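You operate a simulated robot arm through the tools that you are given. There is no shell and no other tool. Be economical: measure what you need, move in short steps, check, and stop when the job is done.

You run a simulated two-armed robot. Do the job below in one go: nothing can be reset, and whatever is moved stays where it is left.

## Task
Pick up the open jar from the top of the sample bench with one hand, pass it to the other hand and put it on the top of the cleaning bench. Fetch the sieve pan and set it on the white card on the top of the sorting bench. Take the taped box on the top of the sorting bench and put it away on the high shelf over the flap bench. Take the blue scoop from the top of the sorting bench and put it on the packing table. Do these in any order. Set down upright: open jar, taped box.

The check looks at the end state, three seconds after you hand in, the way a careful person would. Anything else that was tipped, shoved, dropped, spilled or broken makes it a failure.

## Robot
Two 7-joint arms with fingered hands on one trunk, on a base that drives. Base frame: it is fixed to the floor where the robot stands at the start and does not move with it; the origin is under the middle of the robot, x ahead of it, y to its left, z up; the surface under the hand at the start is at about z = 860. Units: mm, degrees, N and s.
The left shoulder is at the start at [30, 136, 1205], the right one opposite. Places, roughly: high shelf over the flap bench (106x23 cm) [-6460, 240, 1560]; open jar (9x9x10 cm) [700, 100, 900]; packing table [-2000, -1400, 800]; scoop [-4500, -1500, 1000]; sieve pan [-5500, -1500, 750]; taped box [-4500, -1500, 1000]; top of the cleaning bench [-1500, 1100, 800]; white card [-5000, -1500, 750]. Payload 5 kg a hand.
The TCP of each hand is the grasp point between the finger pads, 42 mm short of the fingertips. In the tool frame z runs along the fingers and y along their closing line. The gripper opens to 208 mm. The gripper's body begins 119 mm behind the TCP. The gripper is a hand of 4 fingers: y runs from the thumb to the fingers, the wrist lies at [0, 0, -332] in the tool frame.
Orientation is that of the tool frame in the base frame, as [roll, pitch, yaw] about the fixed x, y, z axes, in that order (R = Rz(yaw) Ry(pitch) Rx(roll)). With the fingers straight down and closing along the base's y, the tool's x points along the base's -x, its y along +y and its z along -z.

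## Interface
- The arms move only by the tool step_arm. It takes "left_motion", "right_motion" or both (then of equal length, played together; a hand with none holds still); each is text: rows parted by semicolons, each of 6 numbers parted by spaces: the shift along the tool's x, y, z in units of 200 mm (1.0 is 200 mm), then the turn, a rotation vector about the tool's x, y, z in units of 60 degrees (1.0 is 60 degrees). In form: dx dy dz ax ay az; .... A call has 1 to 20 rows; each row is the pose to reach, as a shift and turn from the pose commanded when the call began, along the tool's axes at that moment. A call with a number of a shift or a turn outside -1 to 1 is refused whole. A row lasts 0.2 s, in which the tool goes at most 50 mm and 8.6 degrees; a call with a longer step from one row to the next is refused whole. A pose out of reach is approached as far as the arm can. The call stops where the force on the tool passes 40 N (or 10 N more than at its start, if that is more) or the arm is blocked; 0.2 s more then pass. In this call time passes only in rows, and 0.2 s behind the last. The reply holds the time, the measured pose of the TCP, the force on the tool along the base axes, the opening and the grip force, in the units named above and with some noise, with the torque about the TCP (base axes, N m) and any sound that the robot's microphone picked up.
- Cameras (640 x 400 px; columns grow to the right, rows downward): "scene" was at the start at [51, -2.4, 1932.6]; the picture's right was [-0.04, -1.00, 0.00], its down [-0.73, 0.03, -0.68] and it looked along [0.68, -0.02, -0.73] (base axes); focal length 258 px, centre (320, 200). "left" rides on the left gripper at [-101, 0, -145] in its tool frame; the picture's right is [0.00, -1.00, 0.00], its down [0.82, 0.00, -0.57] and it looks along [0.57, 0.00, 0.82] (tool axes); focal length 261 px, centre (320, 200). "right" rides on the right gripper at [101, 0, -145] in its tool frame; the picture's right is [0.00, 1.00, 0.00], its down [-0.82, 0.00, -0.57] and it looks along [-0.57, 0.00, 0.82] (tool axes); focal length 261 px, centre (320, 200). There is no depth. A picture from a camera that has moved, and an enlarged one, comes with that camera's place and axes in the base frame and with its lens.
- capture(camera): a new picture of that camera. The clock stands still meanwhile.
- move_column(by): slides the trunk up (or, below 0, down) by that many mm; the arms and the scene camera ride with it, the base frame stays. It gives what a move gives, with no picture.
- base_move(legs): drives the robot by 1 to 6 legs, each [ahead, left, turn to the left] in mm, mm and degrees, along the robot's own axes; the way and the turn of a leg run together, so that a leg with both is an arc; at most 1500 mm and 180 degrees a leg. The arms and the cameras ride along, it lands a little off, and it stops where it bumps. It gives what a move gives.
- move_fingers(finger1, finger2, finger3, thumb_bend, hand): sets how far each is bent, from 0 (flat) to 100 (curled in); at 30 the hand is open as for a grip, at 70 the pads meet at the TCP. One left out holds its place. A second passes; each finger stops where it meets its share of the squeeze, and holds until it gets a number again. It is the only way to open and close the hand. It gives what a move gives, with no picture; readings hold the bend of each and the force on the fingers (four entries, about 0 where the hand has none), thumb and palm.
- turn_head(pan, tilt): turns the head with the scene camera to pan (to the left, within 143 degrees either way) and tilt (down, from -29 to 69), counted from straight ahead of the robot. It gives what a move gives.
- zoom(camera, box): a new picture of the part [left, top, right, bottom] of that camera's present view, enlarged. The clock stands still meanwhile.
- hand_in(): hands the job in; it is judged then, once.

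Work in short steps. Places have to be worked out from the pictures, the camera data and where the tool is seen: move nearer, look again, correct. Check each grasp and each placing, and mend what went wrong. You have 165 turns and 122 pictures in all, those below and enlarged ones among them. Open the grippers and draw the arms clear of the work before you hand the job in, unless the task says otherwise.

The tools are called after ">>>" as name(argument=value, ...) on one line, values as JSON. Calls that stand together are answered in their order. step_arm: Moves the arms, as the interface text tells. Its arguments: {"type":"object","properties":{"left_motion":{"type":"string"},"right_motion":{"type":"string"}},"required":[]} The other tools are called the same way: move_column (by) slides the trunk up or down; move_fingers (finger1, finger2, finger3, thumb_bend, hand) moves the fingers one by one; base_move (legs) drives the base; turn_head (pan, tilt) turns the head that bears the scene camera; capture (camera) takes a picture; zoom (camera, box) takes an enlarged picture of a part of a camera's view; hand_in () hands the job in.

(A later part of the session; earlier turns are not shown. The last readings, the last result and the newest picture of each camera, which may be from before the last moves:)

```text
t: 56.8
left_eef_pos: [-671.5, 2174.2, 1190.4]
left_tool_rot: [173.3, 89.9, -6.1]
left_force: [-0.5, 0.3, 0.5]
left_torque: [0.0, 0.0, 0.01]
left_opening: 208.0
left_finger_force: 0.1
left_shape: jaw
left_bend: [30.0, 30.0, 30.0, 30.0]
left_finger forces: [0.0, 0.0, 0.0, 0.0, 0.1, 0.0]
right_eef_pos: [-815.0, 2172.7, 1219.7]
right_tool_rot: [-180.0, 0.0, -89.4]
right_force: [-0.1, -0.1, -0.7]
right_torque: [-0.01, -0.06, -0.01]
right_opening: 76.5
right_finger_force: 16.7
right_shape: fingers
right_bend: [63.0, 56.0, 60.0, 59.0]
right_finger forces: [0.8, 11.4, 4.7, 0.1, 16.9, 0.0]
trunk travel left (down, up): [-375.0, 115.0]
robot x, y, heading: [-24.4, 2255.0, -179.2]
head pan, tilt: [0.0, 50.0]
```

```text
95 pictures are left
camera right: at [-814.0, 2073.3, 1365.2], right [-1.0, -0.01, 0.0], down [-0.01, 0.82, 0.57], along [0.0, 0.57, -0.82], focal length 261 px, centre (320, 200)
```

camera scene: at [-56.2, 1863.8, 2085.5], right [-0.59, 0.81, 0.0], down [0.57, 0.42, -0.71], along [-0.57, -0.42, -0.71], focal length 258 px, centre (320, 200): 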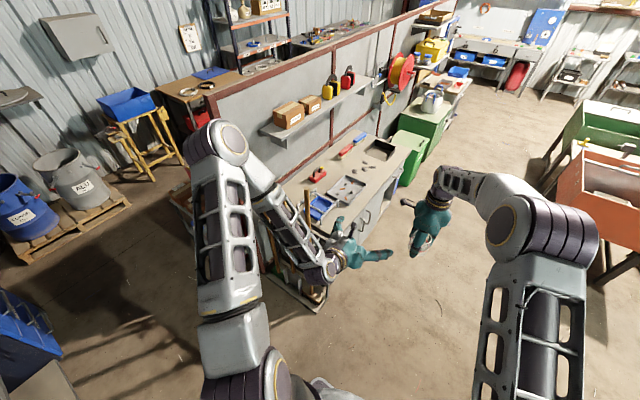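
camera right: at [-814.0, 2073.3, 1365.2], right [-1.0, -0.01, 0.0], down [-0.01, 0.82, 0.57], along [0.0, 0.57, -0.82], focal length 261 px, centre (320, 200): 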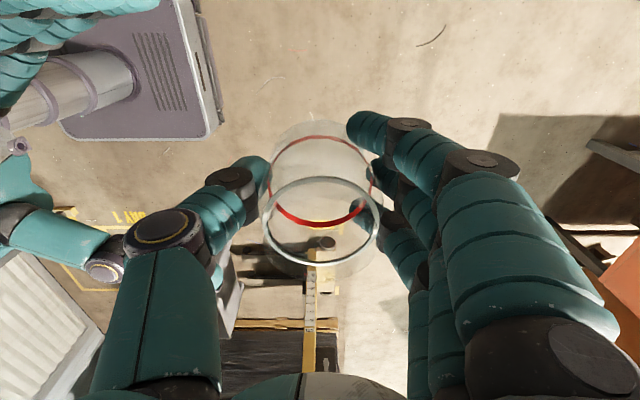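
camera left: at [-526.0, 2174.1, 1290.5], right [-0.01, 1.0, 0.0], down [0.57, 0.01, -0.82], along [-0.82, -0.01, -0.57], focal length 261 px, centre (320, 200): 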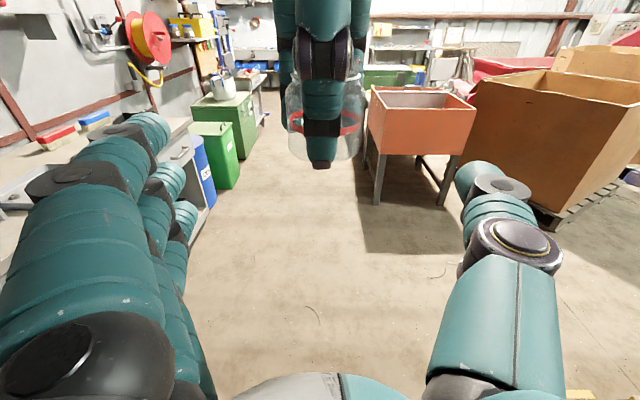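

I zoom to judge where the jar's bottom is relative to the thumb tip.

>>> zoom(camera="left", box=[240, 20, 400, 180])

>>> capture(camera="scene")

```text
2.50 times, centred on (320, 100) of left
camera zoom: at [-526.0, 2174.1, 1290.5], right [-0.01, 1.0, 0.0], down [0.57, 0.01, -0.82], along [-0.82, -0.01, -0.57], focal length 652 px, centre (320, 450)
```

zoom: 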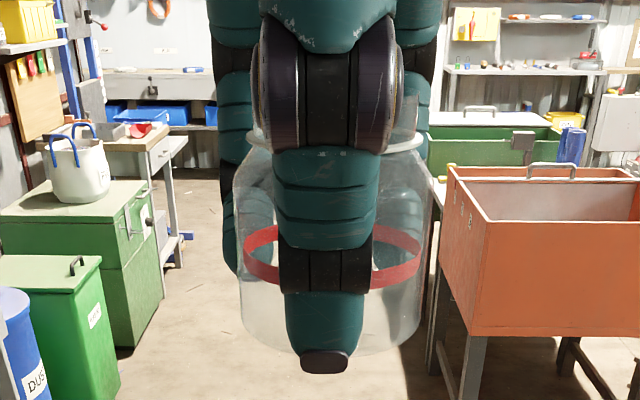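

```text
93 pictures are left
camera scene: at [-71.7, 2254.4, 2078.6], right [-0.01, 1.0, 0.0], down [0.77, 0.01, -0.64], along [-0.64, -0.01, -0.77], focal length 258 px, centre (320, 200)
```

scene: 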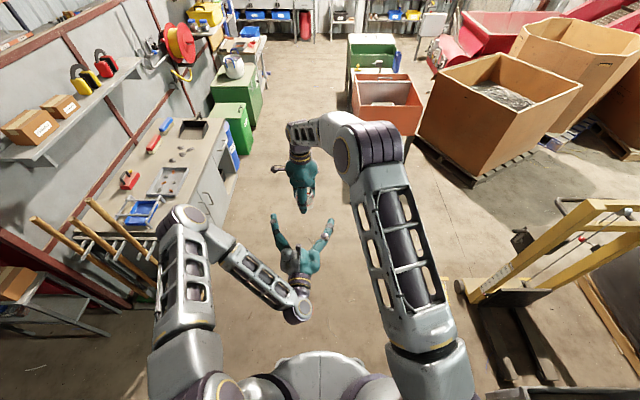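

The jar spans roughly z 1162–1243 and its centre sits 4–6 mm off the left hand's line. I first free the right hand's outer fingers, leaving the thumb and middle finger, then slide the left hand round the jar.

>>> move_fingers(hand="right", finger1=40, finger3=40)

>>> step_arm(left_motion="-0.06 -0.01 0.1 0 0 0; -0.115 -0.02 0.25 0 0 0; -0.115 -0.02 0.4 0 0 0; -0.115 -0.02 0.55 0 0 0; -0.115 -0.02 0.65 0 0 0")

>>> capture(camera="left")

>>> capture(camera="right")

```text
t: 57.8
left_eef_pos: [-670.9, 2173.9, 1189.7]
left_tool_rot: [-0.8, 89.9, 179.9]
left_force: [0.0, 0.4, 0.4]
left_torque: [0.03, -0.04, 0.03]
left_opening: 208.0
left_finger_force: 0.1
left_shape: jaw
left_bend: [30.0, 30.0, 30.0, 30.0]
left_finger forces: [0.1, 0.1, 0.0, 0.0, 0.0, 0.0]
right_eef_pos: [-813.7, 2172.9, 1221.7]
right_tool_rot: [-180.0, -0.1, -89.5]
right_force: [-0.4, -0.1, -0.5]
right_torque: [0.01, 0.0, 0.02]
right_opening: 129.7
right_finger_force: 13.7
right_shape: fingers
right_bend: [40.0, 54.0, 40.0, 60.0]
right_finger forces: [0.0, 13.8, 0.0, 0.0, 13.8, 0.0]
trunk travel left (down, up): [-375.0, 115.0]
robot x, y, heading: [-26.7, 2253.7, -179.4]
head pan, tilt: [0.0, 50.0]
```

```text
t: 59.0
left_eef_pos: [-801.8, 2177.2, 1212.1]
left_tool_rot: [-165.7, 90.0, 14.8]
left_force: [-0.2, 0.0, -0.8]
left_torque: [-0.04, 0.01, -0.02]
left_opening: 207.9
left_finger_force: 0.0
left_shape: jaw
left_bend: [30.0, 30.0, 30.0, 30.0]
left_finger forces: [0.0, 0.0, 0.1, 0.0, 0.0, 0.0]
right_eef_pos: [-815.2, 2173.5, 1221.5]
right_tool_rot: [-180.0, 0.0, -89.4]
right_force: [-0.7, -0.1, -0.6]
right_torque: [-0.01, 0.04, 0.02]
right_opening: 129.3
right_finger_force: 13.7
right_shape: fingers
right_bend: [40.0, 54.0, 40.0, 60.0]
right_finger forces: [0.0, 13.8, 0.0, 0.0, 13.8, 0.0]
trunk travel left (down, up): [-375.0, 115.0]
robot x, y, heading: [-24.0, 2255.3, -179.6]
head pan, tilt: [0.0, 50.0]
```

```text
92 pictures are left
camera left: at [-657.0, 2177.9, 1312.8], right [-0.01, 1.0, 0.01], down [0.57, 0.01, -0.82], along [-0.82, -0.01, -0.57], focal length 261 px, centre (320, 200)
```

left: 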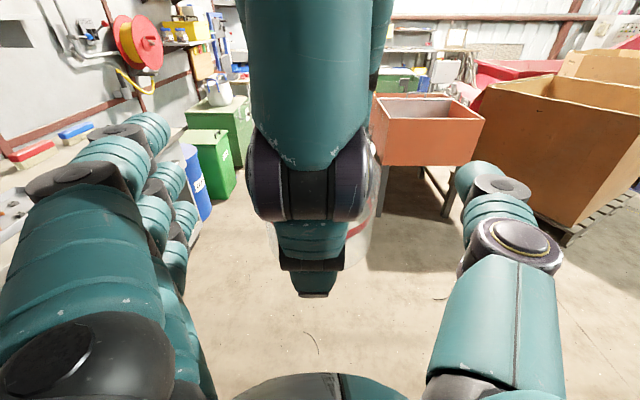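

```text
91 pictures are left
camera right: at [-814.2, 2073.1, 1365.1], right [-1.0, -0.01, 0.0], down [-0.01, 0.82, 0.57], along [0.0, 0.57, -0.82], focal length 261 px, centre (320, 200)
```

right: 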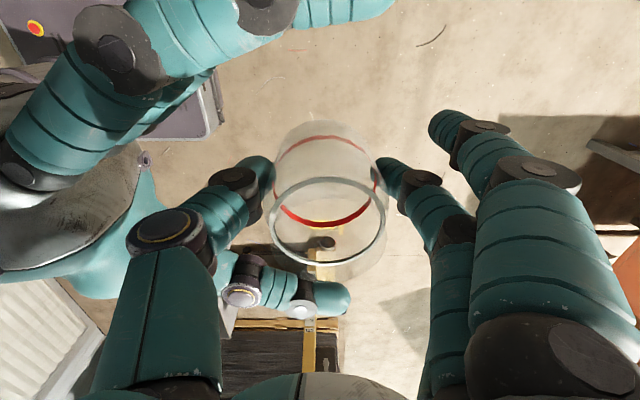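

Aligned. I close the left thumb and middle finger first, and bend finger 3 slightly to learn which one it is.

>>> move_fingers(hand="left", finger2=57, finger3=44, thumb_bend=57)

>>> capture(camera="left")

>>> capture(camera="right")

```text
t: 60.0
left_eef_pos: [-802.8, 2178.0, 1213.0]
left_tool_rot: [-177.2, 90.0, 3.5]
left_force: [-0.9, 1.1, 0.7]
left_torque: [0.0, 0.02, -0.02]
left_opening: 157.9
left_finger_force: 0.8
left_shape: fingers
left_bend: [30.0, 56.0, 44.0, 56.0]
left_finger forces: [0.0, 0.5, 0.0, 0.0, 1.3, 0.1]
right_eef_pos: [-813.8, 2173.3, 1221.4]
right_tool_rot: [180.0, -0.1, -89.5]
right_force: [0.7, -0.1, -0.6]
right_torque: [-0.05, 0.03, 0.02]
right_opening: 129.5
right_finger_force: 13.9
right_shape: fingers
right_bend: [40.0, 54.0, 40.0, 60.0]
right_finger forces: [0.0, 13.4, 0.0, 0.0, 14.1, 0.0]
trunk travel left (down, up): [-375.0, 115.0]
robot x, y, heading: [-23.8, 2255.1, -179.6]
head pan, tilt: [0.0, 50.0]
```

```text
90 pictures are left
camera left: at [-656.6, 2177.9, 1313.0], right [-0.01, 1.0, 0.0], down [0.57, 0.01, -0.82], along [-0.82, -0.01, -0.57], focal length 261 px, centre (320, 200)
```

left: 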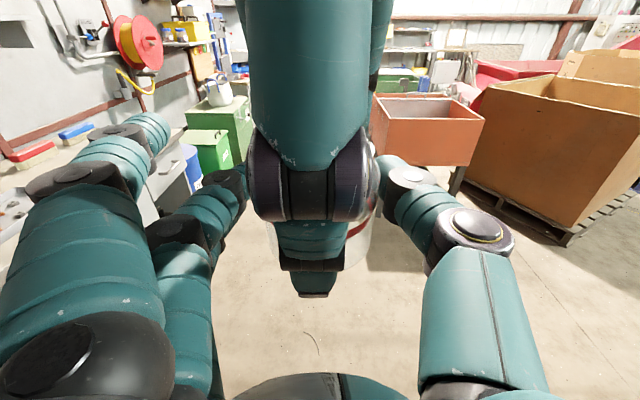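

```text
89 pictures are left
camera right: at [-813.9, 2073.0, 1365.2], right [-1.0, -0.01, 0.0], down [-0.01, 0.82, 0.57], along [0.0, 0.57, -0.82], focal length 261 px, centre (320, 200)
```

right: 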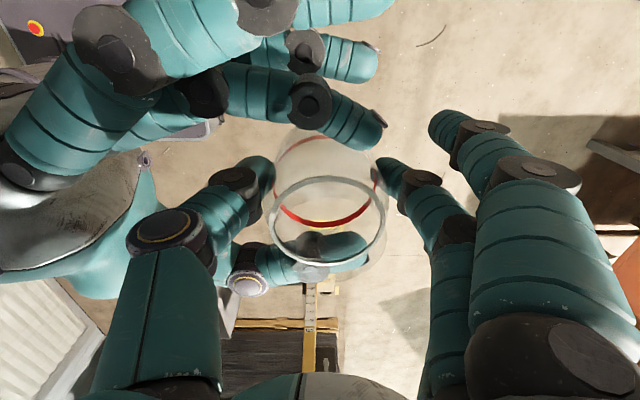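

Finger 1 is the upper one, so it stays open. I squeeze with fingers 2, 3 and the thumb, then release the right hand.

>>> move_fingers(hand="left", finger2=64, finger3=64, thumb_bend=64)

>>> move_fingers(hand="right", finger2=45, thumb_bend=48)

>>> capture(camera="right")

```text
t: 61.0
left_eef_pos: [-802.2, 2177.0, 1212.8]
left_tool_rot: [23.0, 89.9, -156.4]
left_force: [-6.4, 3.7, 0.1]
left_torque: [0.12, 0.11, -0.05]
left_opening: 155.3
left_finger_force: 20.5
left_shape: fingers
left_bend: [30.0, 56.0, 57.0, 60.0]
left_finger forces: [0.0, 8.3, 10.1, 0.0, 22.5, 0.0]
right_eef_pos: [-815.0, 2172.4, 1221.9]
right_tool_rot: [-179.9, -0.1, -89.3]
right_force: [6.5, -3.8, -0.2]
right_torque: [-0.12, -0.17, -0.03]
right_opening: 129.8
right_finger_force: 14.6
right_shape: fingers
right_bend: [40.0, 55.0, 40.0, 60.0]
right_finger forces: [0.1, 11.1, 0.0, 0.0, 17.7, 0.0]
trunk travel left (down, up): [-375.0, 115.0]
robot x, y, heading: [-28.8, 2256.4, -179.3]
head pan, tilt: [0.0, 50.0]
```

```text
t: 62.0
left_eef_pos: [-802.2, 2176.4, 1212.9]
left_tool_rot: [-176.1, 89.9, 4.7]
left_force: [0.2, -0.4, 0.4]
left_torque: [0.01, 0.01, 0.02]
left_opening: 155.4
left_finger_force: 19.5
left_shape: fingers
left_bend: [30.0, 56.0, 57.0, 60.0]
left_finger forces: [0.0, 8.8, 9.5, 0.0, 19.4, 0.0]
right_eef_pos: [-814.5, 2174.1, 1221.6]
right_tool_rot: [-180.0, 0.0, -89.4]
right_force: [-0.5, 0.0, -1.2]
right_torque: [-0.01, 0.01, 0.01]
right_opening: 150.9
right_finger_force: 0.1
right_shape: fingers
right_bend: [40.0, 45.0, 40.0, 48.0]
right_finger forces: [0.0, 0.1, 0.0, 0.1, 0.0, 0.0]
trunk travel left (down, up): [-375.0, 115.0]
robot x, y, heading: [-25.9, 2255.3, -179.6]
head pan, tilt: [0.0, 50.0]
```

```text
88 pictures are left
camera right: at [-813.9, 2073.1, 1365.2], right [-1.0, -0.01, 0.0], down [-0.01, 0.82, 0.57], along [0.0, 0.57, -0.82], focal length 261 px, centre (320, 200)
```

right: 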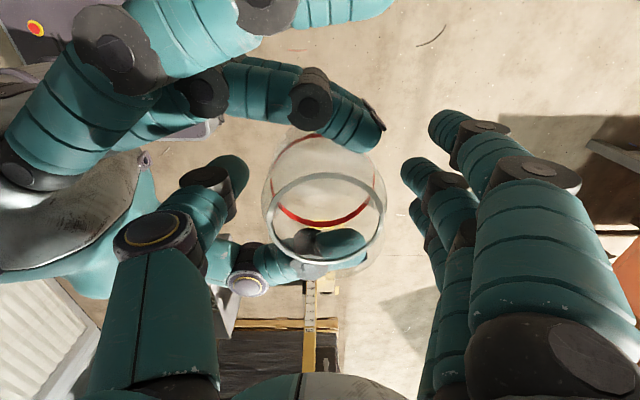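

The left hand alone holds the jar now, at 19 N. I lift the right hand straight up and away to its side.

>>> step_arm(right_motion="0 0.05 -0.15 0 0 0; 0 0.05 -0.3 0 0 0; 0 0.05 -0.5 0 0 0; 0 0.05 -0.7 0 0 0; -0.2 0 -0.75 0 0 0; -0.4 0 -0.75 0 0 0; -0.6 -0.1 -0.75 0 0 0; -0.8 -0.3 -0.75 0 0 0; -1 -0.5 -0.6 0 0 0")

>>> capture(camera="left")

>>> turn_head(pan=45, tilt=30)

>>> capture(camera="scene")

```text
refused: row 8 steps farther than a row can; nothing moved
```

```text
87 pictures are left
camera left: at [-656.6, 2177.8, 1313.0], right [-0.01, 1.0, 0.0], down [0.57, 0.01, -0.82], along [-0.82, -0.01, -0.57], focal length 261 px, centre (320, 200)
```

left: 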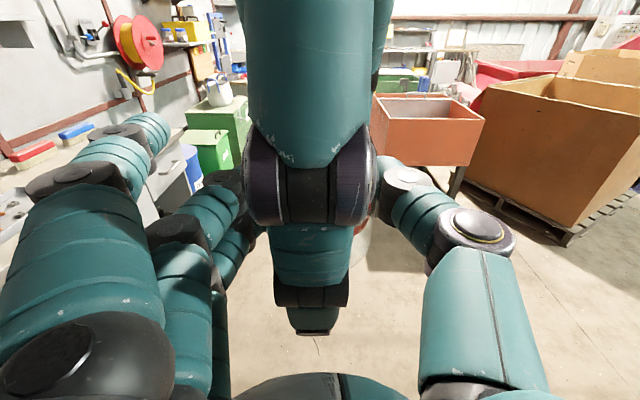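

```text
t: 63.2
left_eef_pos: [-802.0, 2176.7, 1212.7]
left_tool_rot: [-178.4, 90.0, 2.4]
left_force: [0.5, -0.1, -0.1]
left_torque: [0.0, -0.01, -0.02]
left_opening: 155.4
left_finger_force: 18.8
left_shape: fingers
left_bend: [30.0, 56.0, 57.0, 60.0]
left_finger forces: [0.1, 8.8, 9.5, 0.0, 19.3, 0.0]
right_eef_pos: [-814.5, 2172.8, 1221.5]
right_tool_rot: [179.9, 0.0, -89.4]
right_force: [0.2, -1.2, -0.5]
right_torque: [0.01, 0.01, 0.01]
right_opening: 150.6
right_finger_force: 0.0
right_shape: fingers
right_bend: [40.0, 45.0, 40.0, 48.0]
right_finger forces: [0.0, 0.0, 0.0, 0.1, 0.0, 0.0]
trunk travel left (down, up): [-375.0, 115.0]
robot x, y, heading: [-22.7, 2252.7, -179.5]
head pan, tilt: [45.0, 30.0]
```

```text
86 pictures are left
camera scene: at [-58.0, 2190.4, 2108.1], right [-0.71, 0.7, 0.0], down [0.35, 0.36, -0.87], along [-0.61, -0.62, -0.5], focal length 258 px, centre (320, 200)
```

scene: 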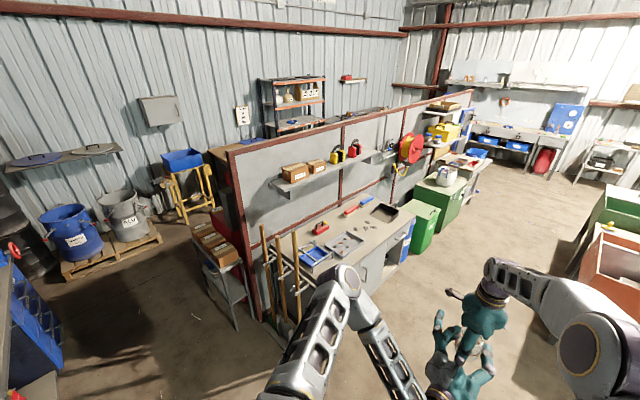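

I retry with smaller steps, then drive along in front of the cleaning bench.

>>> step_arm(right_motion="0 0.05 -0.15 0 0 0; 0 0.05 -0.3 0 0 0; 0 0.05 -0.5 0 0 0; 0 0.05 -0.7 0 0 0; -0.2 0 -0.75 0 0 0; -0.4 0 -0.75 0 0 0; -0.6 -0.1 -0.75 0 0 0; -0.75 -0.2 -0.75 0 0 0; -0.9 -0.3 -0.7 0 0 0; -1 -0.45 -0.6 0 0 0")

>>> base_move(legs=[[1500, 120, 0], [60, 0, 0], [0, 0, 90]])

>>> turn_head(pan=0, tilt=45)

>>> capture(camera="scene")

>>> capture(camera="left")

```text
t: 65.4
left_eef_pos: [-801.5, 2178.0, 1213.9]
left_tool_rot: [39.7, 89.8, -139.6]
left_force: [0.3, -0.5, -0.2]
left_torque: [-0.03, -0.09, 0.09]
left_opening: 155.4
left_finger_force: 18.6
left_shape: fingers
left_bend: [30.0, 56.0, 57.0, 60.0]
left_finger forces: [0.0, 8.9, 9.6, 0.0, 19.5, 0.0]
right_eef_pos: [-724.6, 2376.2, 1340.8]
right_tool_rot: [179.8, -0.1, -89.3]
right_force: [0.0, 0.6, 0.4]
right_torque: [-0.05, 0.1, -0.02]
right_opening: 150.9
right_finger_force: 0.1
right_shape: fingers
right_bend: [40.0, 45.0, 40.0, 48.0]
right_finger forces: [0.0, 0.0, 0.0, 0.0, 0.0, 0.0]
trunk travel left (down, up): [-375.0, 115.0]
robot x, y, heading: [-25.5, 2251.9, -179.2]
head pan, tilt: [45.0, 30.0]
```

```text
refused: leg 1 is longer than a leg can be; nothing moved
```

```text
t: 66.5
left_eef_pos: [-802.0, 2177.4, 1212.8]
left_tool_rot: [-170.1, 90.0, 10.5]
left_force: [-0.1, -0.6, 0.3]
left_torque: [0.0, -0.03, -0.03]
left_opening: 155.3
left_finger_force: 18.6
left_shape: fingers
left_bend: [30.0, 56.0, 57.0, 60.0]
left_finger forces: [0.0, 8.9, 9.5, 0.0, 19.4, 0.0]
right_eef_pos: [-727.1, 2376.2, 1339.9]
right_tool_rot: [-180.0, 0.0, -89.3]
right_force: [0.2, -0.1, 0.3]
right_torque: [-0.01, 0.01, -0.01]
right_opening: 151.0
right_finger_force: 0.0
right_shape: fingers
right_bend: [40.0, 45.0, 40.0, 48.0]
right_finger forces: [0.0, 0.1, 0.0, 0.0, 0.0, 0.1]
trunk travel left (down, up): [-375.0, 115.0]
robot x, y, heading: [-27.9, 2254.3, -179.6]
head pan, tilt: [0.0, 45.0]
```

```text
85 pictures are left
camera scene: at [-75.9, 2254.0, 2085.6], right [-0.01, 1.0, 0.0], down [0.71, 0.01, -0.71], along [-0.71, -0.01, -0.71], focal length 258 px, centre (320, 200)
```

scene: 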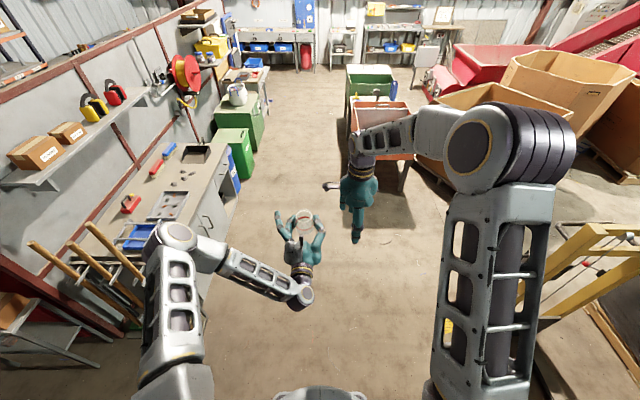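

```text
84 pictures are left
camera left: at [-656.6, 2177.8, 1313.0], right [-0.01, 1.0, 0.0], down [0.57, 0.01, -0.82], along [-0.82, -0.01, -0.57], focal length 261 px, centre (320, 200)
```

left: 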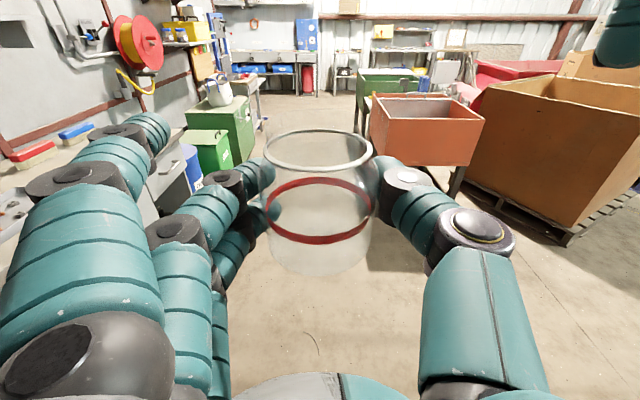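

The handover worked, and the jar hangs upright in the left hand. I drive to the cleaning bench in shorter legs.

>>> base_move(legs=[[1400, 100, 0], [150, 10, 0], [0, 0, 90]])

>>> capture(camera="scene")

```text
t: 78.4
left_eef_pos: [-1505.4, 1356.1, 1211.7]
left_tool_rot: [23.1, 90.0, -65.8]
left_force: [0.1, -0.6, -0.3]
left_torque: [0.01, -0.01, -0.01]
left_opening: 155.2
left_finger_force: 18.3
left_shape: fingers
left_bend: [30.0, 56.0, 57.0, 60.0]
left_finger forces: [0.0, 8.7, 9.3, 0.0, 19.1, 0.0]
right_eef_pos: [-1705.0, 1430.2, 1340.3]
right_tool_rot: [180.0, 0.0, 1.3]
right_force: [-0.2, 0.3, -0.4]
right_torque: [0.03, 0.01, -0.01]
right_opening: 151.4
right_finger_force: 0.0
right_shape: fingers
right_bend: [40.0, 45.0, 40.0, 48.0]
right_finger forces: [0.1, 0.0, 0.1, 0.0, 0.0, 0.1]
trunk travel left (down, up): [-375.0, 115.0]
robot x, y, heading: [-1589.3, 2134.6, -88.8]
head pan, tilt: [0.0, 45.0]
```

```text
83 pictures are left
camera scene: at [-1587.6, 2081.6, 2085.5], right [-1.0, -0.02, 0.0], down [-0.02, 0.71, -0.71], along [0.01, -0.71, -0.71], focal length 258 px, centre (320, 200)
```

scene: 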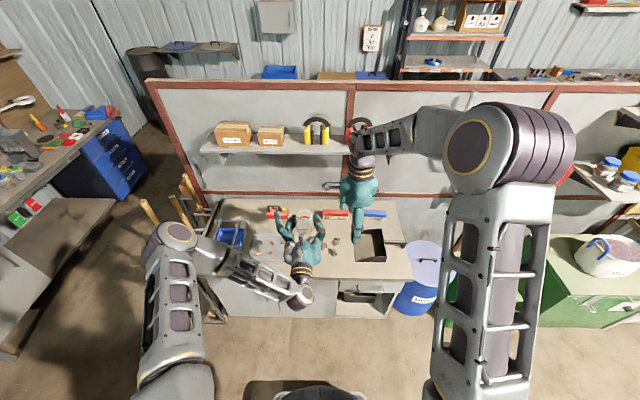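

I zoom on the bench top to choose a free spot.

>>> zoom(camera="scene", box=[200, 190, 430, 330])

>>> capture(camera="left")

```text
2.78 times, centred on (315, 260) of scene
camera zoom: at [-1587.6, 2081.6, 2085.5], right [-1.0, -0.02, 0.0], down [-0.02, 0.71, -0.71], along [0.01, -0.71, -0.71], focal length 717 px, centre (334, 33)
```

zoom: 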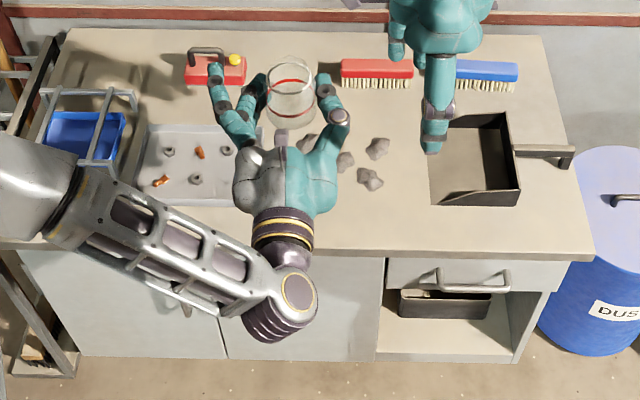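

```text
81 pictures are left
camera left: at [-1506.3, 1500.8, 1313.0], right [-1.0, -0.02, 0.0], down [-0.02, 0.57, -0.82], along [0.01, -0.82, -0.57], focal length 261 px, centre (320, 200)
```

left: 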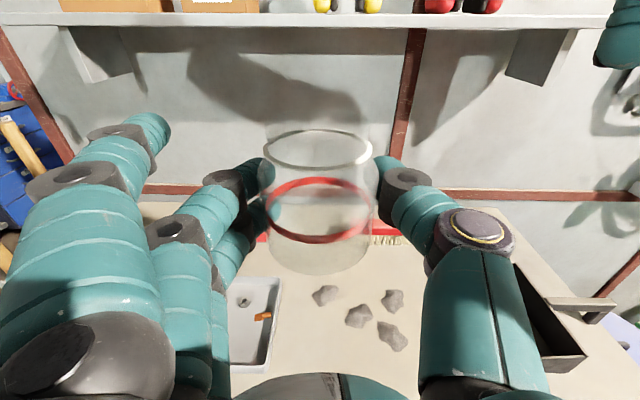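

The clear patch is right of the tray, near the front edge, at about (-1590, 1310). I lower the trunk, then move over it.

>>> move_column(by=-150)

>>> step_arm(left_motion="0.1 -0.1 0.03 0 0 0; 0.2 -0.2 0.06 0 0 0; 0.3 -0.3 0.1 0 0 0; 0.4 -0.4 0.155 0 0 0; 0.5 -0.425 0.155 0 0 0")

>>> zoom(camera="scene", box=[200, 190, 430, 330])

>>> capture(camera="left")

```text
t: 80.1
left_eef_pos: [-1504.1, 1356.8, 1063.3]
left_tool_rot: [-36.9, 90.0, -125.7]
left_force: [0.6, 0.1, -0.4]
left_torque: [0.02, 0.02, 0.01]
left_opening: 155.4
left_finger_force: 19.0
left_shape: fingers
left_bend: [30.0, 56.0, 57.0, 60.0]
left_finger forces: [0.1, 8.7, 9.3, 0.0, 19.1, 0.0]
right_eef_pos: [-1705.1, 1431.0, 1190.6]
right_tool_rot: [-180.0, 0.0, 1.2]
right_force: [0.1, 0.3, -1.2]
right_torque: [0.0, 0.0, 0.02]
right_opening: 151.2
right_finger_force: 0.1
right_shape: fingers
right_bend: [40.0, 45.0, 40.0, 48.0]
right_finger forces: [0.0, 0.0, 0.0, 0.0, 0.0, 0.0]
trunk travel left (down, up): [-225.0, 265.0]
robot x, y, heading: [-1591.7, 2137.2, -88.8]
head pan, tilt: [0.0, 45.0]
```

```text
t: 81.3
left_eef_pos: [-1588.2, 1322.9, 963.3]
left_tool_rot: [-104.8, 90.0, 166.6]
left_force: [0.2, -0.1, -0.7]
left_torque: [0.05, 0.0, -0.03]
left_opening: 155.3
left_finger_force: 18.5
left_shape: fingers
left_bend: [30.0, 56.0, 57.0, 60.0]
left_finger forces: [0.0, 8.7, 9.3, 0.0, 19.0, 0.0]
right_eef_pos: [-1704.8, 1430.6, 1189.9]
right_tool_rot: [-180.0, 0.1, 1.3]
right_force: [0.5, 0.5, 0.3]
right_torque: [0.05, 0.02, 0.01]
right_opening: 151.2
right_finger_force: 0.1
right_shape: fingers
right_bend: [40.0, 45.0, 40.0, 48.0]
right_finger forces: [0.1, 0.0, 0.1, 0.1, 0.1, 0.0]
trunk travel left (down, up): [-225.0, 265.0]
robot x, y, heading: [-1590.6, 2130.8, -88.8]
head pan, tilt: [0.0, 45.0]
```

```text
2.78 times, centred on (315, 260) of scene
camera zoom: at [-1587.9, 2081.5, 1935.5], right [-1.0, -0.02, 0.0], down [-0.02, 0.71, -0.71], along [0.02, -0.71, -0.71], focal length 717 px, centre (334, 33)
```

zoom: 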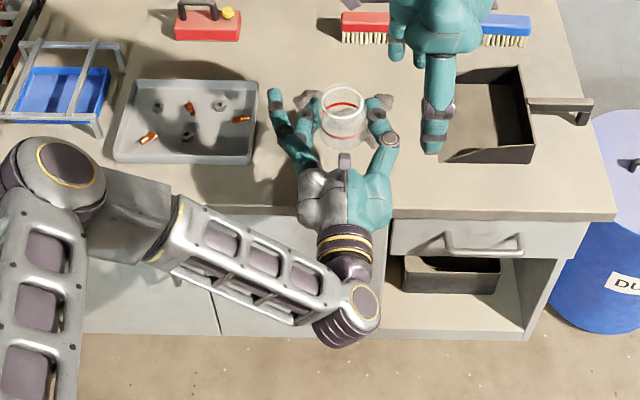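

```text
79 pictures are left
camera left: at [-1590.2, 1466.7, 1062.9], right [-1.0, -0.02, 0.01], down [-0.02, 0.57, -0.82], along [0.01, -0.82, -0.57], focal length 261 px, centre (320, 200)
```

left: 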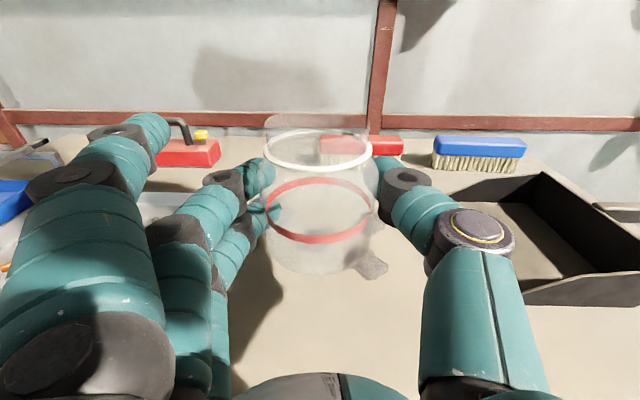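

The nearest stone is about 25 mm clear of the jar's footprint. I pull back 10 mm and lower toward the bench.

>>> step_arm(left_motion="0.15 0 -0.025 0 0 0; 0.3 0 -0.05 0 0 0; 0.4 0 -0.05 0 0 0")

>>> capture(camera="left")

```text
t: 82.1
left_eef_pos: [-1590.0, 1332.2, 881.7]
left_tool_rot: [-107.9, 89.9, 163.2]
left_force: [0.2, -0.3, 0.1]
left_torque: [-0.02, 0.01, -0.01]
left_opening: 155.4
left_finger_force: 18.2
left_shape: fingers
left_bend: [30.0, 56.0, 57.0, 60.0]
left_finger forces: [0.0, 8.7, 9.3, 0.1, 19.0, 0.0]
right_eef_pos: [-1705.7, 1430.3, 1189.9]
right_tool_rot: [180.0, 0.1, 1.3]
right_force: [-0.3, 0.0, 0.9]
right_torque: [0.02, -0.03, -0.02]
right_opening: 151.2
right_finger_force: 0.0
right_shape: fingers
right_bend: [40.0, 45.0, 40.0, 48.0]
right_finger forces: [0.0, 0.0, 0.1, 0.0, 0.0, 0.0]
trunk travel left (down, up): [-225.0, 265.0]
robot x, y, heading: [-1592.0, 2132.2, -88.8]
head pan, tilt: [0.0, 45.0]
```

```text
78 pictures are left
camera left: at [-1591.4, 1476.0, 982.7], right [-1.0, -0.02, 0.0], down [-0.02, 0.57, -0.82], along [0.01, -0.82, -0.57], focal length 261 px, centre (320, 200)
```

left: 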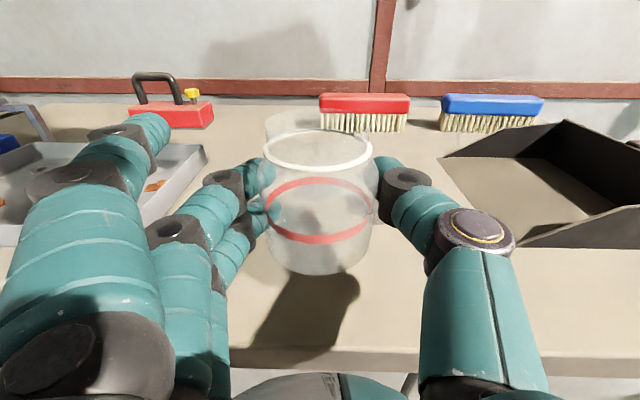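

The jar base is about 30 mm above the bench. I lower it in fine steps and watch the force.

>>> step_arm(left_motion="0.04 0 0 0 0 0; 0.08 0 0 0 0 0; 0.1 0 0 0 0 0; 0.12 0 0 0 0 0")

>>> capture(camera="left")

```text
t: 83.1
left_eef_pos: [-1588.9, 1333.3, 858.2]
left_tool_rot: [146.5, 90.0, 57.9]
left_force: [-0.5, 0.1, 0.0]
left_torque: [0.03, 0.02, 0.03]
left_opening: 155.2
left_finger_force: 18.5
left_shape: fingers
left_bend: [30.0, 56.0, 57.0, 60.0]
left_finger forces: [0.0, 8.7, 9.3, 0.1, 19.1, 0.0]
right_eef_pos: [-1704.9, 1430.9, 1188.6]
right_tool_rot: [-179.8, 0.0, 1.2]
right_force: [0.8, -0.4, -0.3]
right_torque: [0.02, -0.01, 0.02]
right_opening: 151.3
right_finger_force: 0.0
right_shape: fingers
right_bend: [40.0, 45.0, 40.0, 48.0]
right_finger forces: [0.0, 0.0, 0.0, 0.0, 0.0, 0.0]
trunk travel left (down, up): [-225.0, 265.0]
robot x, y, heading: [-1590.1, 2130.6, -88.8]
head pan, tilt: [0.0, 45.0]
```

```text
77 pictures are left
camera left: at [-1590.9, 1477.6, 959.1], right [-1.0, -0.02, 0.0], down [-0.02, 0.57, -0.82], along [0.02, -0.82, -0.57], focal length 261 px, centre (320, 200)
```

left: 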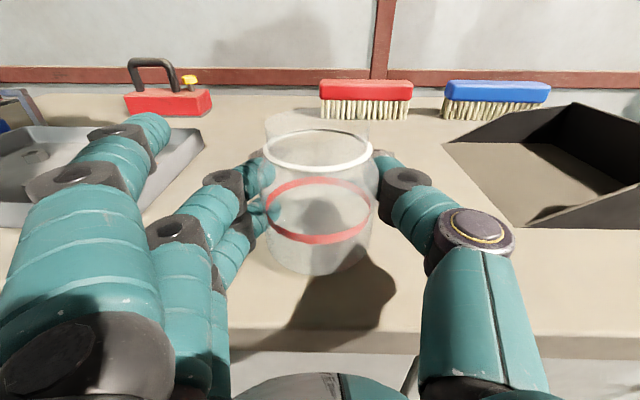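

>>> step_arm(left_motion="0.015 0 0 0 0 0; 0.03 0 0 0 0 0; 0.04 0 0 0 0 0; 0.05 0 0 0 0 0")

```text
t: 84.1
left_eef_pos: [-1590.5, 1334.4, 850.8]
left_tool_rot: [-0.9, 89.7, -89.6]
left_force: [-0.4, 0.5, 12.9]
left_torque: [0.27, -0.71, -0.05]
left_opening: 155.2
left_finger_force: 23.2
left_shape: fingers
left_bend: [30.0, 56.0, 57.0, 60.0]
left_finger forces: [0.0, 8.1, 18.2, 0.1, 19.0, 0.0]
right_eef_pos: [-1704.8, 1430.6, 1191.3]
right_tool_rot: [-180.0, 0.0, 1.3]
right_force: [0.2, -0.4, 0.0]
right_torque: [0.02, -0.02, -0.01]
right_opening: 151.4
right_finger_force: 0.1
right_shape: fingers
right_bend: [40.0, 45.0, 40.0, 48.0]
right_finger forces: [0.0, 0.1, 0.0, 0.0, 0.0, 0.1]
trunk travel left (down, up): [-225.0, 265.0]
robot x, y, heading: [-1592.9, 2133.7, -89.0]
head pan, tilt: [0.0, 45.0]
```

The torque puts the contact 55 mm to the finger-3 side, so the lower finger may be resting on the bench. I look at the jar's bottom.

>>> zoom(camera="left", box=[200, 100, 440, 350])

>>> zoom(camera="scene", box=[260, 190, 380, 270])

```text
1.60 times, centred on (320, 225) of left
camera zoom: at [-1591.7, 1478.2, 950.2], right [-1.0, -0.02, 0.0], down [-0.02, 0.57, -0.82], along [0.01, -0.82, -0.57], focal length 417 px, centre (320, 160)
```

zoom: 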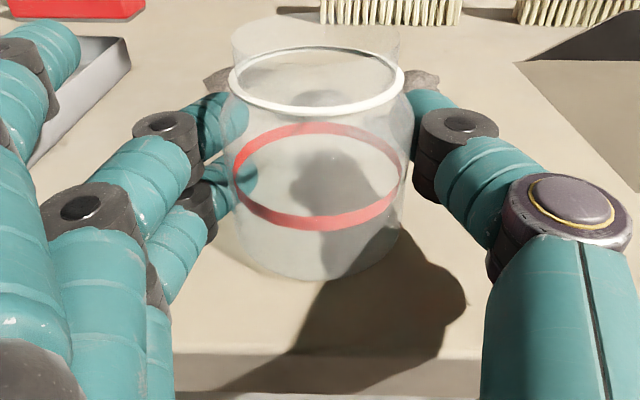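

```text
5.00 times, centred on (320, 230) of scene
camera zoom: at [-1588.1, 2082.9, 1935.7], right [-1.0, -0.02, 0.0], down [-0.02, 0.71, -0.71], along [0.02, -0.71, -0.71], focal length 1288 px, centre (320, 50)
```

zoom: 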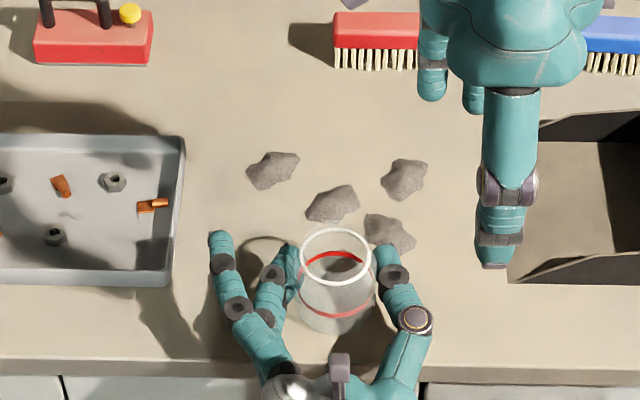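

The jar's base seems no more than a few mm above the bench. I ease the grip slowly so it slides down guided by the fingers.

>>> move_fingers(hand="left", finger2=55.5, finger3=56, thumb_bend=57.5)

>>> zoom(camera="left", box=[200, 100, 440, 350])

```text
t: 85.1
left_eef_pos: [-1590.2, 1333.5, 850.5]
left_tool_rot: [7.5, 89.9, -81.4]
left_force: [-3.9, -5.1, 19.6]
left_torque: [0.45, -1.09, -0.26]
left_opening: 156.3
left_finger_force: 10.3
left_shape: fingers
left_bend: [30.0, 55.0, 56.0, 57.0]
left_finger forces: [0.1, 0.1, 18.7, 0.1, 2.2, 0.1]
right_eef_pos: [-1705.4, 1431.8, 1191.3]
right_tool_rot: [-180.0, 0.1, 1.4]
right_force: [0.6, 0.1, -0.1]
right_torque: [0.0, 0.01, 0.02]
right_opening: 151.2
right_finger_force: 0.1
right_shape: fingers
right_bend: [40.0, 45.0, 40.0, 48.0]
right_finger forces: [0.0, 0.1, 0.0, 0.0, 0.0, 0.0]
trunk travel left (down, up): [-225.0, 265.0]
robot x, y, heading: [-1588.4, 2133.2, -89.0]
head pan, tilt: [0.0, 45.0]
```

```text
1.60 times, centred on (320, 225) of left
camera zoom: at [-1592.0, 1478.3, 949.8], right [-1.0, -0.02, 0.0], down [-0.02, 0.57, -0.82], along [0.01, -0.82, -0.57], focal length 417 px, centre (320, 160)
```

zoom: 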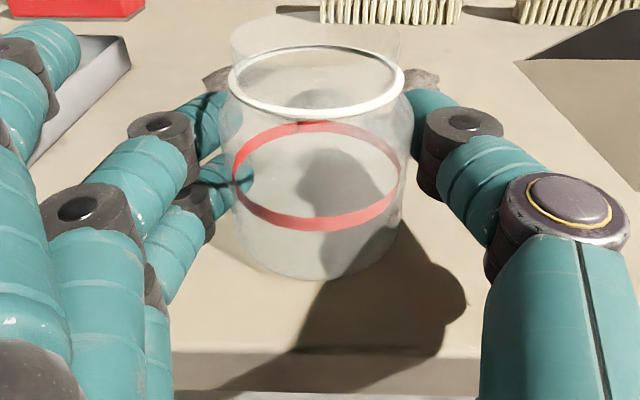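

The jar didn't move, so it is already standing. I release thumb and fingers together and lift the hand a few mm off the bench.

>>> step_arm(left_motion="-0.015 0 0 0 0 0")

>>> move_fingers(hand="left", finger2=48, finger3=48, thumb_bend=48)

>>> capture(camera="left")

```text
t: 85.5
left_eef_pos: [-1589.9, 1333.4, 849.5]
left_tool_rot: [178.3, 89.9, 89.5]
left_force: [-2.9, -5.0, 7.0]
left_torque: [0.06, -0.36, -0.22]
left_opening: 156.2
left_finger_force: 5.5
left_shape: fingers
left_bend: [30.0, 55.0, 56.0, 57.0]
left_finger forces: [0.0, 0.0, 8.9, 0.0, 2.1, 0.0]
right_eef_pos: [-1705.8, 1431.2, 1189.5]
right_tool_rot: [180.0, 0.1, 1.4]
right_force: [0.3, 0.0, 0.0]
right_torque: [0.03, 0.0, -0.02]
right_opening: 151.1
right_finger_force: 0.2
right_shape: fingers
right_bend: [40.0, 45.0, 40.0, 48.0]
right_finger forces: [0.0, 0.0, 0.1, 0.0, 0.1, 0.1]
trunk travel left (down, up): [-225.0, 265.0]
robot x, y, heading: [-1590.2, 2133.1, -88.8]
head pan, tilt: [0.0, 45.0]
```

```text
t: 86.5
left_eef_pos: [-1589.9, 1333.8, 850.9]
left_tool_rot: [168.4, 90.0, 79.7]
left_force: [-1.3, -0.9, 2.2]
left_torque: [0.13, -0.08, 0.11]
left_opening: 177.1
left_finger_force: 1.2
left_shape: fingers
left_bend: [30.0, 48.0, 48.0, 48.0]
left_finger forces: [0.1, 0.0, 2.3, 0.0, 0.0, 0.0]
right_eef_pos: [-1704.0, 1430.7, 1190.3]
right_tool_rot: [-180.0, 0.0, 1.3]
right_force: [0.2, 0.9, -0.1]
right_torque: [-0.01, -0.01, -0.01]
right_opening: 151.2
right_finger_force: 0.0
right_shape: fingers
right_bend: [40.0, 45.0, 40.0, 48.0]
right_finger forces: [0.1, 0.0, 0.0, 0.0, 0.0, 0.0]
trunk travel left (down, up): [-225.0, 265.0]
robot x, y, heading: [-1586.5, 2132.7, -88.7]
head pan, tilt: [0.0, 45.0]
```

```text
73 pictures are left
camera left: at [-1591.1, 1478.2, 951.5], right [-1.0, -0.02, 0.0], down [-0.02, 0.57, -0.82], along [0.02, -0.82, -0.57], focal length 261 px, centre (320, 200)
```

left: 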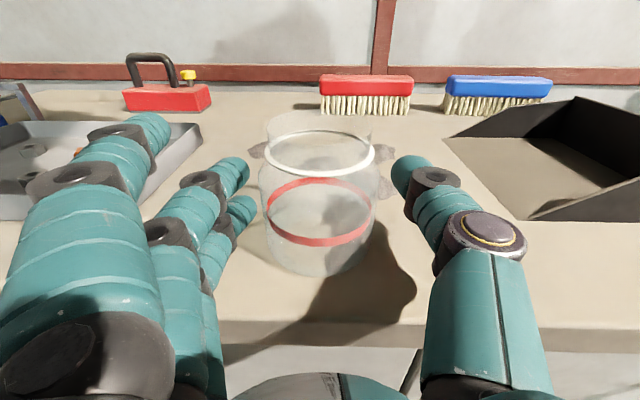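

The jar stands free. I open fully, lift slightly and withdraw straight back.

>>> step_arm(left_motion="-0.03 0 -0.05 0 0 0; -0.03 0 -0.2 0 0 0; -0.03 0 -0.4 0 0 0; -0.03 0 -0.6 0 0 0; -0.1 0 -0.75 0 0 0; -0.3 0 -0.8 0 0 0; -0.5 0 -0.8 0 0 0; -0.7 0 -0.8 0 0 0; -0.9 0 -0.8 0 0 0")

>>> zoom(camera="scene", box=[220, 170, 420, 300])

```text
t: 88.5
left_eef_pos: [-1594.1, 1495.5, 1032.3]
left_tool_rot: [147.6, 89.9, 58.8]
left_force: [-0.3, 0.8, -0.6]
left_torque: [0.01, 0.0, 0.02]
left_opening: 177.1
left_finger_force: 0.1
left_shape: fingers
left_bend: [30.0, 48.0, 48.0, 48.0]
left_finger forces: [0.1, 0.0, 0.0, 0.0, 0.0, 0.1]
right_eef_pos: [-1704.6, 1430.0, 1190.7]
right_tool_rot: [-180.0, -0.1, 1.3]
right_force: [0.0, 0.7, 0.3]
right_torque: [-0.06, 0.01, -0.01]
right_opening: 151.3
right_finger_force: 0.1
right_shape: fingers
right_bend: [40.0, 45.0, 40.0, 48.0]
right_finger forces: [0.1, 0.0, 0.0, 0.0, 0.0, 0.1]
trunk travel left (down, up): [-225.0, 265.0]
robot x, y, heading: [-1591.8, 2131.9, -88.6]
head pan, tilt: [0.0, 45.0]
```

```text
3.08 times, centred on (320, 235) of scene
camera zoom: at [-1588.1, 2082.2, 1935.6], right [-1.0, -0.02, 0.0], down [-0.02, 0.71, -0.71], along [0.02, -0.71, -0.71], focal length 793 px, centre (320, 92)
```

zoom: 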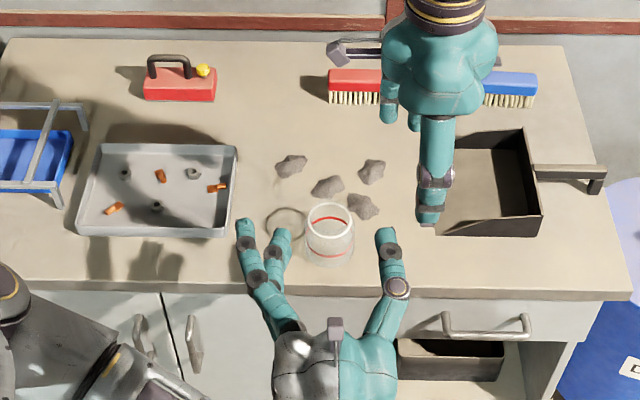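

The jar is done. I turn and drive down the corridor toward the far aisle.

>>> base_move(legs=[[-50, 0, 0], [0, 0, -91], [1400, 120, 0], [1400, 0, 0]])

>>> turn_head(pan=30, tilt=25)

>>> capture(camera="scene")

```text
t: 106.7
left_eef_pos: [-5049.8, 2174.5, 1031.6]
left_tool_rot: [179.5, 89.9, -2.5]
left_force: [-0.3, -0.2, -1.3]
left_torque: [0.01, -0.02, -0.02]
left_opening: 177.1
left_finger_force: 0.0
left_shape: fingers
left_bend: [30.0, 48.0, 48.0, 48.0]
left_finger forces: [0.0, 0.0, 0.1, 0.1, 0.0, 0.0]
right_eef_pos: [-5106.2, 2288.4, 1190.6]
right_tool_rot: [-180.0, 0.0, -92.0]
right_force: [0.4, 0.3, -1.0]
right_torque: [0.05, -0.06, -0.02]
right_opening: 151.3
right_finger_force: 0.1
right_shape: fingers
right_bend: [40.0, 45.0, 40.0, 48.0]
right_finger forces: [0.0, 0.0, 0.0, 0.0, 0.0, 0.0]
trunk travel left (down, up): [-225.0, 265.0]
robot x, y, heading: [-4411.1, 2135.8, 178.0]
head pan, tilt: [0.0, 45.0]
```

```text
t: 107.6
left_eef_pos: [-5048.0, 2174.9, 1032.4]
left_tool_rot: [-0.3, 89.9, 177.7]
left_force: [-1.3, -0.9, 0.3]
left_torque: [0.02, 0.02, -0.01]
left_opening: 177.4
left_finger_force: 0.0
left_shape: fingers
left_bend: [30.0, 48.0, 48.0, 48.0]
left_finger forces: [0.0, 0.1, 0.0, 0.1, 0.0, 0.0]
right_eef_pos: [-5106.5, 2288.9, 1190.9]
right_tool_rot: [-179.9, 0.0, -92.0]
right_force: [-0.5, -0.5, 0.2]
right_torque: [0.01, -0.01, 0.01]
right_opening: 151.3
right_finger_force: 0.0
right_shape: fingers
right_bend: [40.0, 45.0, 40.0, 48.0]
right_finger forces: [0.0, 0.1, 0.1, 0.0, 0.0, 0.1]
trunk travel left (down, up): [-225.0, 265.0]
robot x, y, heading: [-4409.6, 2136.3, 177.7]
head pan, tilt: [30.0, 25.0]
```

```text
71 pictures are left
camera scene: at [-4462.2, 2090.8, 1966.1], right [-0.47, 0.88, 0.0], down [0.37, 0.2, -0.91], along [-0.8, -0.42, -0.42], focal length 258 px, centre (320, 200)
```

scene: 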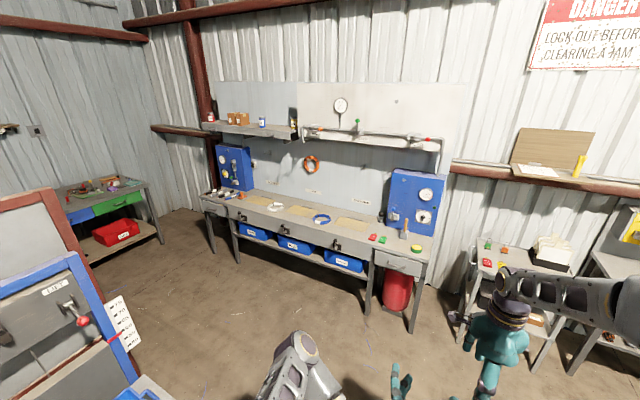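

The flap bench and its high shelf (with some items) are ahead, and the sorting bench lies past the partition end on the left. I drive through the gap, centred at x ≈ -5375.

>>> base_move(legs=[[560, 0, 0], [0, 0, 92], [0, -400, 0], [1300, 0, 0]])

>>> turn_head(pan=0, tilt=25)

>>> capture(camera="scene")

```text
t: 122.8
left_eef_pos: [-5364.3, 247.3, 1031.1]
left_tool_rot: [-179.3, 89.9, 90.7]
left_force: [-1.2, -0.2, -0.5]
left_torque: [-0.04, -0.01, 0.04]
left_opening: 177.3
left_finger_force: 0.0
left_shape: fingers
left_bend: [30.0, 48.0, 48.0, 48.0]
left_finger forces: [0.1, 0.0, 0.0, 0.0, 0.0, 0.1]
right_eef_pos: [-5476.8, 185.0, 1189.9]
right_tool_rot: [179.9, 0.0, 0.2]
right_force: [1.2, -0.1, -0.2]
right_torque: [0.05, -0.01, 0.03]
right_opening: 151.1
right_finger_force: 0.0
right_shape: fingers
right_bend: [40.0, 45.0, 40.0, 48.0]
right_finger forces: [0.0, 0.0, 0.0, 0.1, 0.0, 0.1]
trunk travel left (down, up): [-225.0, 265.0]
robot x, y, heading: [-5351.1, 887.9, -90.0]
head pan, tilt: [30.0, 25.0]
```

```text
t: 123.7
left_eef_pos: [-5365.4, 247.6, 1032.2]
left_tool_rot: [-178.9, 89.9, 91.4]
left_force: [-0.4, 0.3, 0.7]
left_torque: [0.02, -0.04, -0.01]
left_opening: 177.1
left_finger_force: 0.0
left_shape: fingers
left_bend: [30.0, 48.0, 48.0, 48.0]
left_finger forces: [0.0, 0.0, 0.0, 0.1, 0.1, 0.0]
right_eef_pos: [-5478.0, 186.2, 1189.0]
right_tool_rot: [-180.0, -0.1, 0.2]
right_force: [0.0, -0.4, -1.1]
right_torque: [0.01, 0.03, 0.03]
right_opening: 151.0
right_finger_force: 0.0
right_shape: fingers
right_bend: [40.0, 45.0, 40.0, 48.0]
right_finger forces: [0.0, 0.0, 0.0, 0.0, 0.0, 0.1]
trunk travel left (down, up): [-225.0, 265.0]
robot x, y, heading: [-5349.5, 888.0, -89.9]
head pan, tilt: [0.0, 25.0]
```

```text
70 pictures are left
camera scene: at [-5347.8, 823.7, 1966.1], right [-1.0, 0.0, 0.0], down [0.0, 0.42, -0.91], along [0.0, -0.91, -0.42], focal length 258 px, centre (320, 200)
```

scene: 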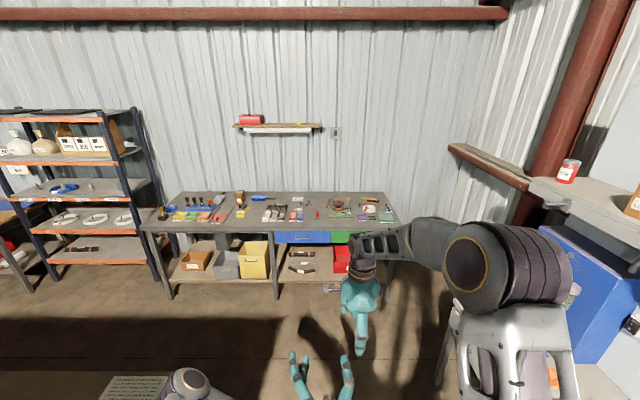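

The sorting bench is crowded. I zoom in to find the pan, card, box and scoop.

>>> zoom(camera="scene", box=[140, 160, 280, 250])

>>> zoom(camera="scene", box=[260, 160, 400, 250])

```text
4.44 times, centred on (210, 205) of scene
camera zoom: at [-5347.8, 823.7, 1966.1], right [-1.0, 0.0, 0.0], down [0.0, 0.42, -0.91], along [0.0, -0.91, -0.42], focal length 1145 px, centre (809, 178)
```

zoom: 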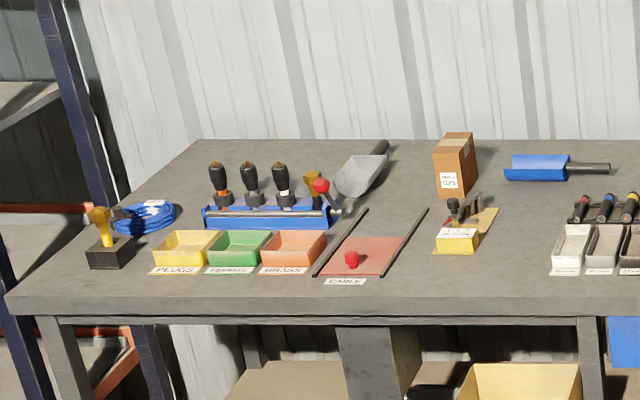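

```text
4.44 times, centred on (330, 205) of scene
camera zoom: at [-5347.8, 823.7, 1966.1], right [-1.0, 0.0, 0.0], down [0.0, 0.42, -0.91], along [0.0, -0.91, -0.42], focal length 1145 px, centre (276, 178)
```

zoom: 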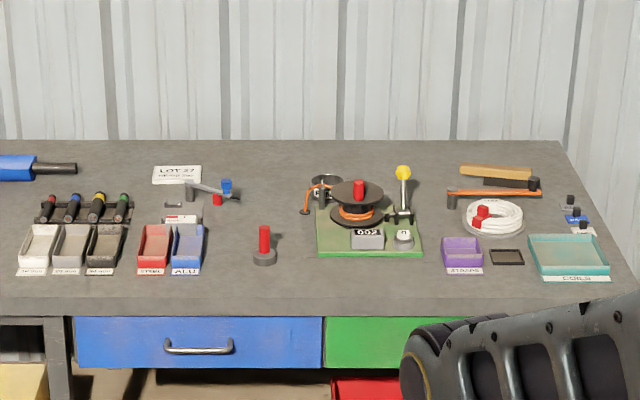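

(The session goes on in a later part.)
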